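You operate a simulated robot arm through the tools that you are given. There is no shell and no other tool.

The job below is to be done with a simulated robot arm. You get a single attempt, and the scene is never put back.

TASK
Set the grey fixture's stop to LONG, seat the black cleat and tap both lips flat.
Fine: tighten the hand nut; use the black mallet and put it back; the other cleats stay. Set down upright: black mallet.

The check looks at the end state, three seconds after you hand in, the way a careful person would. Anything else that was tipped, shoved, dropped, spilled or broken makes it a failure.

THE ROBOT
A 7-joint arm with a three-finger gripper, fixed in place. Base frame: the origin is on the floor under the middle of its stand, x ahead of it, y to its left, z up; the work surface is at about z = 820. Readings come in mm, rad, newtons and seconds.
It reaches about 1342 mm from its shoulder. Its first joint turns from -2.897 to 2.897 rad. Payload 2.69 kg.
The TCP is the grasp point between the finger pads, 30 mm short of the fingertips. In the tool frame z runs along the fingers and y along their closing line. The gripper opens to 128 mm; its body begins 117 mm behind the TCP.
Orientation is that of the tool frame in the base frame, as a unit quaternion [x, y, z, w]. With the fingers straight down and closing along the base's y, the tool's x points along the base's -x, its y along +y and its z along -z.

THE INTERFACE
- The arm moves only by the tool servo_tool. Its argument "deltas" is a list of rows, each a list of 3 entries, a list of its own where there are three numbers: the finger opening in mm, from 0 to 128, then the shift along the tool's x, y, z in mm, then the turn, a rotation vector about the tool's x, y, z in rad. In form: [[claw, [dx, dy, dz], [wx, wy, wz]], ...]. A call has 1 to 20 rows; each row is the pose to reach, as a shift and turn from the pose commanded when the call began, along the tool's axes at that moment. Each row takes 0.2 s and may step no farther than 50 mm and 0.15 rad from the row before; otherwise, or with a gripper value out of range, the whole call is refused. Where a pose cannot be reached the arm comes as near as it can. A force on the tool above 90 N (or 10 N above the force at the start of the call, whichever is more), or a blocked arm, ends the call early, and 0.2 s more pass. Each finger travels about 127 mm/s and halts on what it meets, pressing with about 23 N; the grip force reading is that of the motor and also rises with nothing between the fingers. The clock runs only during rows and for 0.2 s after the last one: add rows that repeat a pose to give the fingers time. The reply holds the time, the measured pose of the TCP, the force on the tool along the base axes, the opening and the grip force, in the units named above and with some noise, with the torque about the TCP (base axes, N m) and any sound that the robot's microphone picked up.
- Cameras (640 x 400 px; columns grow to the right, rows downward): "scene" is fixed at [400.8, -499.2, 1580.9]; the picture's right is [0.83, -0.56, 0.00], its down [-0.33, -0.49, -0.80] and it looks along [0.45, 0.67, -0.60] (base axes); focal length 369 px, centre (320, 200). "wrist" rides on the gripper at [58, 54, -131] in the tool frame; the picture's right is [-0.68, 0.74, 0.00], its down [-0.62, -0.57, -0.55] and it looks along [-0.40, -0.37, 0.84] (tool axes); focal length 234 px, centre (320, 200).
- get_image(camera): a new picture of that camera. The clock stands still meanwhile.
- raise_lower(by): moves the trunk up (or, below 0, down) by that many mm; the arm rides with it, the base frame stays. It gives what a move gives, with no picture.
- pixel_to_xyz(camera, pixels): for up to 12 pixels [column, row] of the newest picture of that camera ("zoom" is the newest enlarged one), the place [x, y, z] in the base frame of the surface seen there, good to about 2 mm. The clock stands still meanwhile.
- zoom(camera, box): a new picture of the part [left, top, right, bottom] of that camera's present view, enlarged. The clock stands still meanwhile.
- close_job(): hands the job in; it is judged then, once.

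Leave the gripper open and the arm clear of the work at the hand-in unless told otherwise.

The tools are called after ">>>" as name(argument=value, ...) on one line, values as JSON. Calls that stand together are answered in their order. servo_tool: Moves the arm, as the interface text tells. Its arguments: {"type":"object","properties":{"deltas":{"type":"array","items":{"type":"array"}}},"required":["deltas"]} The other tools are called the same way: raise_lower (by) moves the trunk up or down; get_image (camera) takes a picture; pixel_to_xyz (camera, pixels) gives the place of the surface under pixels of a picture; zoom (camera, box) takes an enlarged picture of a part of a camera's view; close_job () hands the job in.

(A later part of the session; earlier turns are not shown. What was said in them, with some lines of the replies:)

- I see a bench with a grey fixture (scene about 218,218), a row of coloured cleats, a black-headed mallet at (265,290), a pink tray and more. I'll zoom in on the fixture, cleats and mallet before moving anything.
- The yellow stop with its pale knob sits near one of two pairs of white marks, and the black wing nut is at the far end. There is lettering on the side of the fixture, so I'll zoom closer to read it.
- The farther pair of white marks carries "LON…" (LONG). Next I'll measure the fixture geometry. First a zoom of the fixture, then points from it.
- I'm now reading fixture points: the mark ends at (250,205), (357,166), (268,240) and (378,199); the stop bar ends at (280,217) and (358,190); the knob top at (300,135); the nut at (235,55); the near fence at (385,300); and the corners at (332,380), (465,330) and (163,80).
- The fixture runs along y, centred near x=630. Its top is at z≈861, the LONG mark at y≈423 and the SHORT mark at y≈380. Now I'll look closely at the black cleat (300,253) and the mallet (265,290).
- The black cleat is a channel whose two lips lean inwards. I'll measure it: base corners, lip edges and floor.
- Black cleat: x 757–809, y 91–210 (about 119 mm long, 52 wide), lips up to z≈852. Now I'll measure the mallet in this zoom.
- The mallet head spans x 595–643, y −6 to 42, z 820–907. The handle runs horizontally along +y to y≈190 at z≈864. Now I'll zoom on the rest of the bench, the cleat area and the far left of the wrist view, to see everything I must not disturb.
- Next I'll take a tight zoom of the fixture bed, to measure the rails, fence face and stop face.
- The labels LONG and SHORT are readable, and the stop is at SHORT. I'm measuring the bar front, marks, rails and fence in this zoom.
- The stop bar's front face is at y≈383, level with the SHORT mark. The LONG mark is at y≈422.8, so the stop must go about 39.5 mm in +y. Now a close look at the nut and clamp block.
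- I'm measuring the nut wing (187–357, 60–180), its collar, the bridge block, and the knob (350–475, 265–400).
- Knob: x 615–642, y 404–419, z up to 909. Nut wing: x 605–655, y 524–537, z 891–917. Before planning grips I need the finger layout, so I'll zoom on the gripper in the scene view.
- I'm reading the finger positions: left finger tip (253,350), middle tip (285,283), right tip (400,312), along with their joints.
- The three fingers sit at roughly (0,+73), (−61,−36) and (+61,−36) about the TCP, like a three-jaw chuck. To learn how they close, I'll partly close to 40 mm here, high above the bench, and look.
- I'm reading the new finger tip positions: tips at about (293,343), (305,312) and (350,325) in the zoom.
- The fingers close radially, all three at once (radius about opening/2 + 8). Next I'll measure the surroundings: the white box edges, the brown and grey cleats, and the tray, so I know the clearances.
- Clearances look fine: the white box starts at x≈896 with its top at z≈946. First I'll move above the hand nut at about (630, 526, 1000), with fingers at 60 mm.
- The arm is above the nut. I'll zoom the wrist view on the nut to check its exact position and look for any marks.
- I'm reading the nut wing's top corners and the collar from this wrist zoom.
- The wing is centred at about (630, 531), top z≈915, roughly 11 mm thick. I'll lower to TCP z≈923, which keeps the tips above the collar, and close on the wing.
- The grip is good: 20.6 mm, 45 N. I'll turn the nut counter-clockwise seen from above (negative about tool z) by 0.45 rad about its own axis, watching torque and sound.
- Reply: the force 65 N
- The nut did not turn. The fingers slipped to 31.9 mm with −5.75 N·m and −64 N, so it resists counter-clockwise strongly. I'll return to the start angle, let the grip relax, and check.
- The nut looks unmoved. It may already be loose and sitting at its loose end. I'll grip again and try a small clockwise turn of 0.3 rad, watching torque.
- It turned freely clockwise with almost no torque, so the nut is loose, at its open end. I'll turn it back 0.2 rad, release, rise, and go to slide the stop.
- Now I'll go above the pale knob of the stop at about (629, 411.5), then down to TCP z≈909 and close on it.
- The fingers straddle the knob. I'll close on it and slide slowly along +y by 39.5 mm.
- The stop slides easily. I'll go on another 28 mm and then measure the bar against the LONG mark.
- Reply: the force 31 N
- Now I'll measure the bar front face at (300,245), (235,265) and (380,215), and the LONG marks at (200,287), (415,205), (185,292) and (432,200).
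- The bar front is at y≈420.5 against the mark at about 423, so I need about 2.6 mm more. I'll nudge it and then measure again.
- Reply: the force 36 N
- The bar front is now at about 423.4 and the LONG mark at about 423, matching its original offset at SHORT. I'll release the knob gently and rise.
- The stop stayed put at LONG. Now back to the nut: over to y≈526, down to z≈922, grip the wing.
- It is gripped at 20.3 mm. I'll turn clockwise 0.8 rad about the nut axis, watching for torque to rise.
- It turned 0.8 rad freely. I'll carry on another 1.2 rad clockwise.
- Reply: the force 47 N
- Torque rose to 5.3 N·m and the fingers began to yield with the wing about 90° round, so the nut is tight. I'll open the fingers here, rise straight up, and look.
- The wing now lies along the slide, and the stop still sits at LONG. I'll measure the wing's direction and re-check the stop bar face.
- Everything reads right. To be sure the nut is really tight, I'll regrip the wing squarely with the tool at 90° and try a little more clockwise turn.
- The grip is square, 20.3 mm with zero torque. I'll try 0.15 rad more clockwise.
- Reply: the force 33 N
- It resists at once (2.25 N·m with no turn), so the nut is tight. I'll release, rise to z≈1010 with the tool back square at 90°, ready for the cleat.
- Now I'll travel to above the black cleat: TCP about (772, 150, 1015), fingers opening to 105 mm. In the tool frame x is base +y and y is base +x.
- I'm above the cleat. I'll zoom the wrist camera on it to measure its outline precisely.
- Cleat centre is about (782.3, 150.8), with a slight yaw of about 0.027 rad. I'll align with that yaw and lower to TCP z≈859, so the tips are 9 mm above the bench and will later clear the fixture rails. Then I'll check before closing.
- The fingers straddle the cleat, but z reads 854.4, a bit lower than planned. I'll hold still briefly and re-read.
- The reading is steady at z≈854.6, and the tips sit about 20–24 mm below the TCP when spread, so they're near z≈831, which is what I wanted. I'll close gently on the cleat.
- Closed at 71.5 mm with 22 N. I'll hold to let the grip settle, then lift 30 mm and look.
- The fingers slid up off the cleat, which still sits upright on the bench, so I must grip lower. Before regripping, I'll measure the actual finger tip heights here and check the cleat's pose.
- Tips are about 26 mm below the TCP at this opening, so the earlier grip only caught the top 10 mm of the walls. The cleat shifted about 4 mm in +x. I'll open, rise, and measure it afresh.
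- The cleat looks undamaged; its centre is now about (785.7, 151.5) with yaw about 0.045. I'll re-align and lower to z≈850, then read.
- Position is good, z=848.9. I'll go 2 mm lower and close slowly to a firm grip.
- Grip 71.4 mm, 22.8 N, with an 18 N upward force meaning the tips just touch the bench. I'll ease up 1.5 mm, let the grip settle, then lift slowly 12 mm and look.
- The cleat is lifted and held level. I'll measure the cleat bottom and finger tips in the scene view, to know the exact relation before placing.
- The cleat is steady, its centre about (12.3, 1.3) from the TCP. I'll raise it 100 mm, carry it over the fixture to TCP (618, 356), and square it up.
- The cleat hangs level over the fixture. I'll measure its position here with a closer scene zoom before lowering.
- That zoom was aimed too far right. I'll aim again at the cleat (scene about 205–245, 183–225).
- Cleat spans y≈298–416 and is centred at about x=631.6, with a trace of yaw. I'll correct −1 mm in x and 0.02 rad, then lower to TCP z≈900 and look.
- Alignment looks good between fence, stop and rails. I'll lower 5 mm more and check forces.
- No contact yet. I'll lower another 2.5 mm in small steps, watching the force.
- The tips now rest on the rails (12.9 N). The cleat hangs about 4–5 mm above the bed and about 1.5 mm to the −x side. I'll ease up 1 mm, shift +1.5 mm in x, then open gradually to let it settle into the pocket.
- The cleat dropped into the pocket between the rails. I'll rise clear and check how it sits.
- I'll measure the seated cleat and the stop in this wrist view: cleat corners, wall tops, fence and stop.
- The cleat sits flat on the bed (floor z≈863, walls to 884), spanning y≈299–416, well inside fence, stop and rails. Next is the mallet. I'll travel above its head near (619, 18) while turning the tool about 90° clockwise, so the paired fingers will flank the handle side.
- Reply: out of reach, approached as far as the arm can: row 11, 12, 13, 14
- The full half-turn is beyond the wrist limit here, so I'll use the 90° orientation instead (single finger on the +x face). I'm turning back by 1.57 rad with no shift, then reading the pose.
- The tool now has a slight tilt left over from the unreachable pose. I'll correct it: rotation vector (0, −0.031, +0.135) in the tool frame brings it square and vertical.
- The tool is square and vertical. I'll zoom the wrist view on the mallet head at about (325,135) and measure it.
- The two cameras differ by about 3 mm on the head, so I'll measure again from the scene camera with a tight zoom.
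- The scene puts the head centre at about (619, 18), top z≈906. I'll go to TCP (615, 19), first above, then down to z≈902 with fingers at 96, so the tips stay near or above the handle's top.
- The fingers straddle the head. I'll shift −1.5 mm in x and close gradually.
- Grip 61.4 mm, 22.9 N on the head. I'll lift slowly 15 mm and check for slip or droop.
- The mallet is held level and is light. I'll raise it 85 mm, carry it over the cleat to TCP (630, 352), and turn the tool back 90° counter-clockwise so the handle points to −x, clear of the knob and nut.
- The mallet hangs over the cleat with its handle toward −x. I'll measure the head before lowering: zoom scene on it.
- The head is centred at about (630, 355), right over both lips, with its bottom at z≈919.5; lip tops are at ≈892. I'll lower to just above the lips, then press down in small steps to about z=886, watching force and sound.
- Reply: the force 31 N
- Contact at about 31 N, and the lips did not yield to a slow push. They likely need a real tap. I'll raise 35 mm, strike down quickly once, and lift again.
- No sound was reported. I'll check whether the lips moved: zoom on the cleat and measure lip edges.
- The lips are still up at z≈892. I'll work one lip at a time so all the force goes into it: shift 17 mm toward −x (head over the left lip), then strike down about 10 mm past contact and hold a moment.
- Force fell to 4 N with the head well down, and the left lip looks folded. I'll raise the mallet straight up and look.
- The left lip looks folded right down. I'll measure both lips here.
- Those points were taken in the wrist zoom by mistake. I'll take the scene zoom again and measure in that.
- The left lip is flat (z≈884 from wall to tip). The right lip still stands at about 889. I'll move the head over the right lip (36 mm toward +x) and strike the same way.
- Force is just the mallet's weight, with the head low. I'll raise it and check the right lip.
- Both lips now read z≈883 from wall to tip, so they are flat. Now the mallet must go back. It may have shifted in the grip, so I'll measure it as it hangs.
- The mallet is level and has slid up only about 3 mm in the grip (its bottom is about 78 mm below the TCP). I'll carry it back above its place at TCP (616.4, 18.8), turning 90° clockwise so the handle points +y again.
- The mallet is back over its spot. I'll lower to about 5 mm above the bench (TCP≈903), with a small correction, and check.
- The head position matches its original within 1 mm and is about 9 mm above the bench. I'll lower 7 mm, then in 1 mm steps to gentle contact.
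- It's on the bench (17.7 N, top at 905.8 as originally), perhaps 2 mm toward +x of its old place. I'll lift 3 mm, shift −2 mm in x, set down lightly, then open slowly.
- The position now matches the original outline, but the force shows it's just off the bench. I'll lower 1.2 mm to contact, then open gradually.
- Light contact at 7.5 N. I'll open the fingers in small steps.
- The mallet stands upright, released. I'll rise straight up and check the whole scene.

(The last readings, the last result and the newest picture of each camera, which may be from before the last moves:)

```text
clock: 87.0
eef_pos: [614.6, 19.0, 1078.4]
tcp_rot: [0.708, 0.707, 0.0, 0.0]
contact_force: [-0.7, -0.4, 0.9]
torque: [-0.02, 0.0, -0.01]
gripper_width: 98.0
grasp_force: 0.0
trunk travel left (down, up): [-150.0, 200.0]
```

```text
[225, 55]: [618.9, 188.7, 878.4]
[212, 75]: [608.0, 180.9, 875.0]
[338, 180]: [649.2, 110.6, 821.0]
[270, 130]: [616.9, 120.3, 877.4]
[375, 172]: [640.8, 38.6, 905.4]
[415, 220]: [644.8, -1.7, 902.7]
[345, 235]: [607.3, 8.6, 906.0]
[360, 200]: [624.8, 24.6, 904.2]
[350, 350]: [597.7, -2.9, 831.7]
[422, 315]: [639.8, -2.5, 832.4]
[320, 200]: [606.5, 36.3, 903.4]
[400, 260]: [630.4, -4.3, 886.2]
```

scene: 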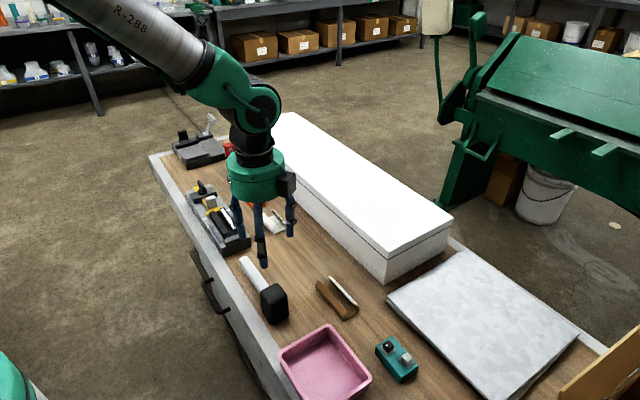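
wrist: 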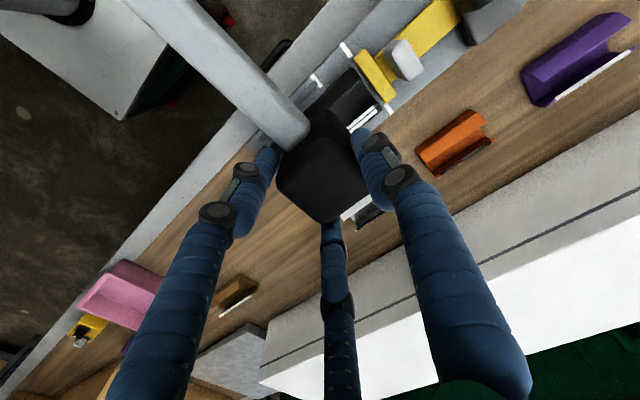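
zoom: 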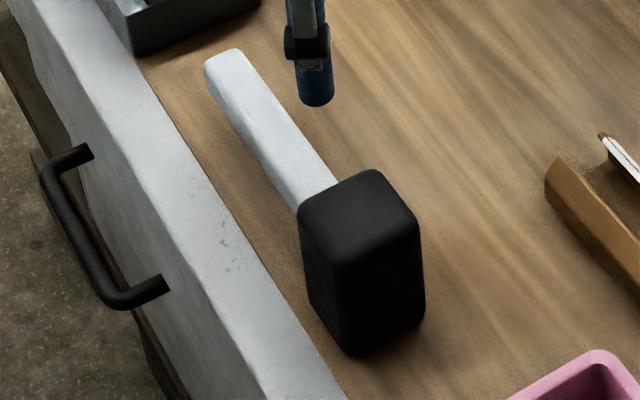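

The mallet is back within about 1 mm, upright. I'll retreat the arm up and back toward the base, opening the fingers fully, so the whole bench can be seen.

>>> servo_tool(deltas=[[105, [0, -20, -25], [0, 0, 0]], [115, [0, -45, -50], [0, 0, 0]], [128, [0, -75, -75], [0, 0, 0]], [128, [0, -105, -100], [0, 0, 0]], [128, [0, -135, -120], [0, 0, 0]], [128, [0, -150, -130], [0, 0, 0]], [128, [0, -150, -130], [0, 0, 0]]])

>>> get_image(camera="scene")

>>> zoom(camera="scene", box=[180, 165, 260, 255])

```text
clock: 88.6
eef_pos: [462.5, 20.2, 1206.5]
tcp_rot: [0.708, 0.706, 0.0, 0.0]
contact_force: [-0.3, -0.3, -0.2]
torque: [-0.01, -0.03, 0.0]
gripper_width: 128.0
grasp_force: 0.1
trunk travel left (down, up): [-150.0, 200.0]
```

```text
taken
```

scene: 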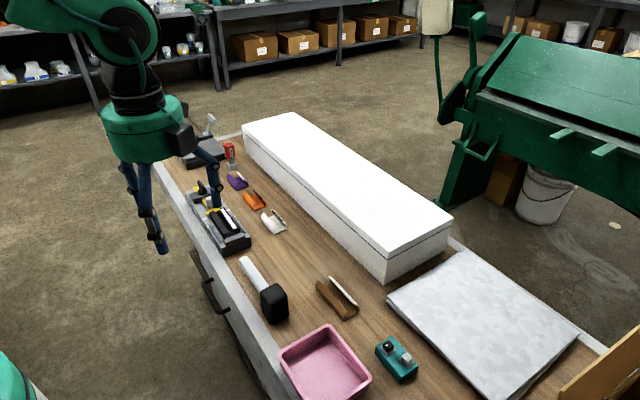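

```text
4.44 times, centred on (220, 210) of scene
```

zoom: 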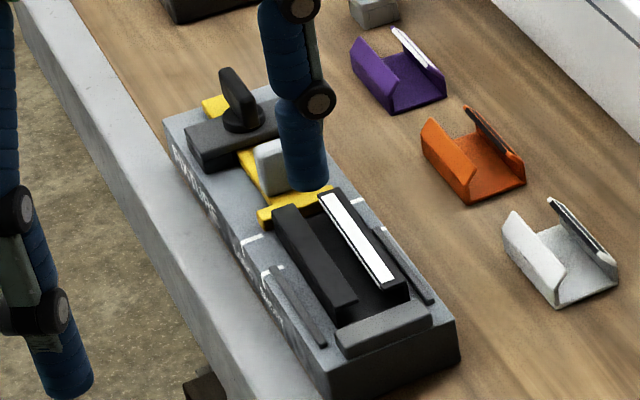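

The other cleats look undisturbed. One finger still hides the knob, so I'll move the arm a bit further away (−y) and re-inspect the stop.

>>> servo_tool(deltas=[[128, [-40, -5, -5], [0, 0, 0]], [128, [-80, -10, -10], [0, 0, 0]], [128, [-120, -15, -15], [0, 0, 0]], [128, [-160, -20, -20], [0, 0, 0]], [128, [-160, -20, -20], [0, 0, 0]]])

>>> get_image(camera="scene")

>>> zoom(camera="scene", box=[195, 190, 240, 230])

```text
clock: 89.8
eef_pos: [444.8, -143.5, 1227.9]
tcp_rot: [0.708, 0.707, 0.0, 0.001]
contact_force: [-0.6, 1.0, -0.5]
torque: [0.03, -0.02, 0.02]
gripper_width: 128.2
grasp_force: 0.1
trunk travel left (down, up): [-150.0, 200.0]
```

```text
taken
```

scene: 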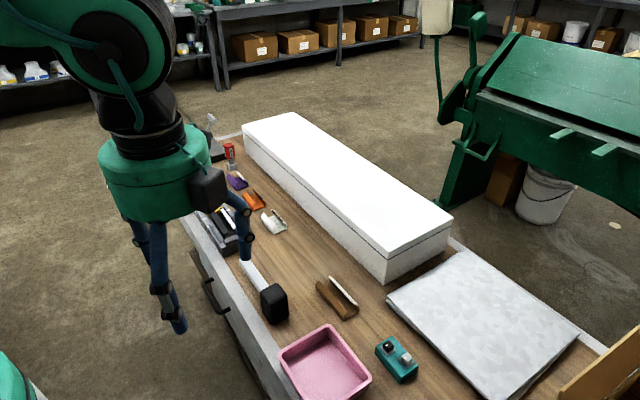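

```text
10.00 times, centred on (218, 210) of scene
```

zoom: 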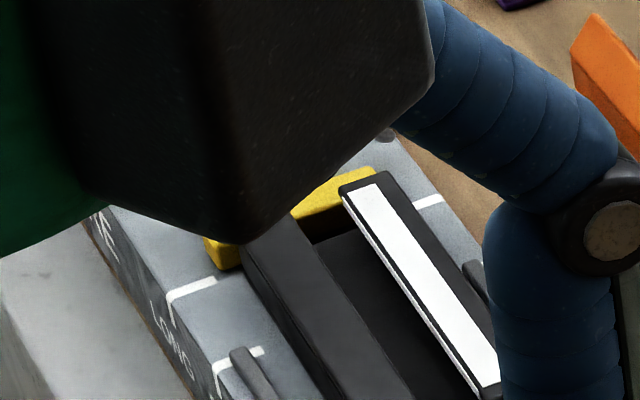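

The arm now blocks more of the view. I'll move it to the far side, near the start pose high above the bench at about (560, 420, 1195), where the view was clear at the beginning.

>>> servo_tool(deltas=[[128, [40, 8, 2], [0, 0, 0]], [128, [80, 16, 4], [0, 0, 0]], [128, [120, 24, 6], [0, 0, 0]], [128, [160, 32, 8], [0, 0, 0]], [128, [200, 40, 10], [0, 0, 0]], [128, [240, 48, 12], [0, 0, 0]], [128, [280, 56, 14], [0, 0, 0]], [128, [320, 64, 16], [0, 0, 0]], [128, [360, 72, 18], [0, 0, 0]], [128, [400, 80, 20], [0, 0, 0]], [128, [440, 88, 22], [0, 0, 0]], [128, [480, 96, 24], [0, 0, 0]], [128, [520, 104, 26], [0, 0, 0]], [128, [563, 115, 28], [0, 0, 0]], [128, [563, 115, 28], [0, 0, 0]]])

>>> get_image(camera="scene")

>>> zoom(camera="scene", box=[180, 165, 260, 255])

>>> zoom(camera="scene", box=[195, 190, 240, 230])

```text
clock: 93.0
eef_pos: [561.5, 423.0, 1200.1]
tcp_rot: [0.708, 0.706, 0.001, 0.001]
contact_force: [-0.7, -0.3, -0.7]
torque: [-0.05, 0.05, -0.03]
gripper_width: 128.1
grasp_force: 0.0
trunk travel left (down, up): [-150.0, 200.0]
```

```text
taken
```

scene: 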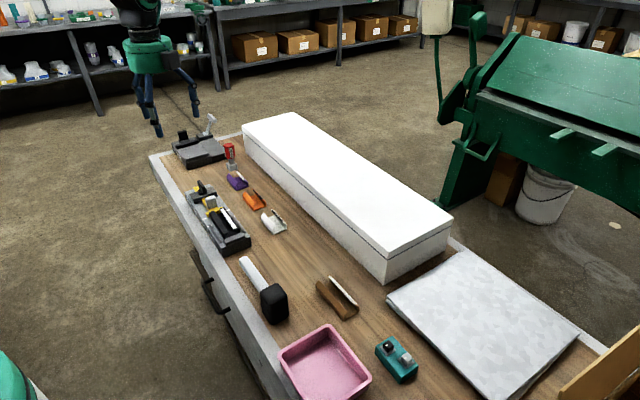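

```text
4.44 times, centred on (220, 210) of scene
```

zoom: 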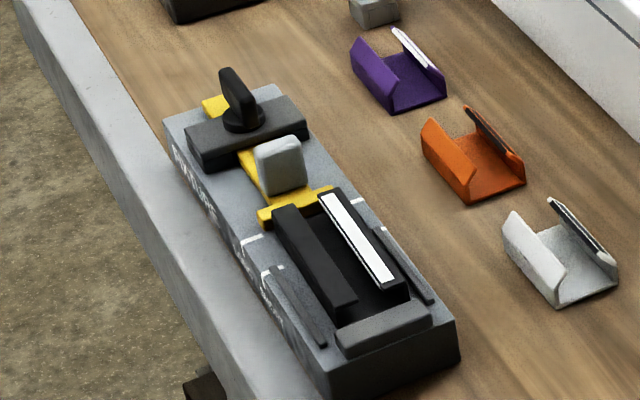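

```text
10.00 times, centred on (218, 210) of scene
```

zoom: 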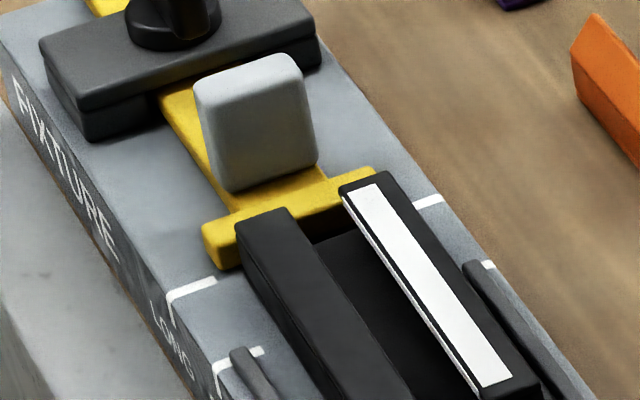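

Everything looks right: stop at LONG, nut wing along the slide, lips flat, other cleats and mallet in place. One last measurement of the cleat's seat and lip heights from this clear view.

>>> zoom(camera="scene", box=[203, 200, 253, 245])

```text
8.89 times, centred on (228, 222) of scene
```

zoom: 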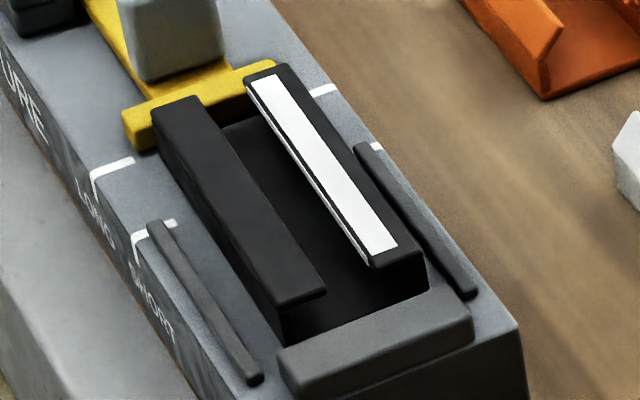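

>>> pixel_to_xyz(camera="zoom", pixels=[[158, 115], [195, 100], [275, 300], [322, 290], [250, 85], [285, 68], [375, 262], [422, 255], [300, 200], [280, 335], [205, 180], [340, 180]])

>>> pixel_to_xyz(camera="zoom", pixels=[[340, 290], [300, 150], [240, 130], [140, 135], [220, 80], [270, 70], [115, 165], [320, 92], [350, 325], [240, 95]])

```text
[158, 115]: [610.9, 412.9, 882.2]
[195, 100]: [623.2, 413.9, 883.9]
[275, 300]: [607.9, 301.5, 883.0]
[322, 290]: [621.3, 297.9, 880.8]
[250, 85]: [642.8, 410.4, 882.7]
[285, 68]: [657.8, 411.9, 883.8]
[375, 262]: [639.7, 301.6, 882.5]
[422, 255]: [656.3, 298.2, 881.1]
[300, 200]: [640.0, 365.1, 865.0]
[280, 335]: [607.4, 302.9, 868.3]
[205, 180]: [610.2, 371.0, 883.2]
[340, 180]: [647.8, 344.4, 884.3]
```

```text
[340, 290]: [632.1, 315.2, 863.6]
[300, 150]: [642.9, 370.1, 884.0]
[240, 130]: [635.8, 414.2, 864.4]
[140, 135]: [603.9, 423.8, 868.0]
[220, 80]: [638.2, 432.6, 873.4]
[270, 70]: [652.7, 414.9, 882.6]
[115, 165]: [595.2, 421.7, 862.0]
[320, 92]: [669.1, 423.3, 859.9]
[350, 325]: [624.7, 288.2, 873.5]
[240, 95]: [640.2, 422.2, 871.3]
```

Final readings: the cleat floor sits on the bed (z≈864) between rails, fence and stop, and both lips are flat at z≈883. The stop face is at y≈423.8 on the LONG mark, and the nut is tight. The mallet stands upright in its old place, the other cleats are undisturbed, and the gripper is open and clear. I'm handing in.

>>> close_job()

```text
The job is handed in.
```

I've handed the job in. The last readings before hand-in matched what you asked for:

- **Stop:** it is on the LONG mark, with its front face at y≈423.8 and the mark at about 423.
- **Hand nut:** it was loose at the start. I turned it clockwise about a quarter turn until it went solid, and it wouldn't turn any further when I tried it again.
- **Black cleat:** it sits flat on the bed between the rails, fence and stop. It isn't pushed up against any of them; there are a few millimetres of clearance all round.
- **Lips:** both are flat along their length at z≈883. A slow push and one light tap over both lips didn't fold them, so I struck each lip separately with the mallet.
- **Black mallet:** it is standing upright, within about 1 mm of where it was. The end of the handle may be off by 2–3 mm.
- **Everything else:** the other cleats looked untouched in the final pictures. The gripper is open and the arm is clear.

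My first grip on the black cleat slipped off and moved it a few millimetres on the bench. It stayed upright and looked undamaged, and the second grip held.
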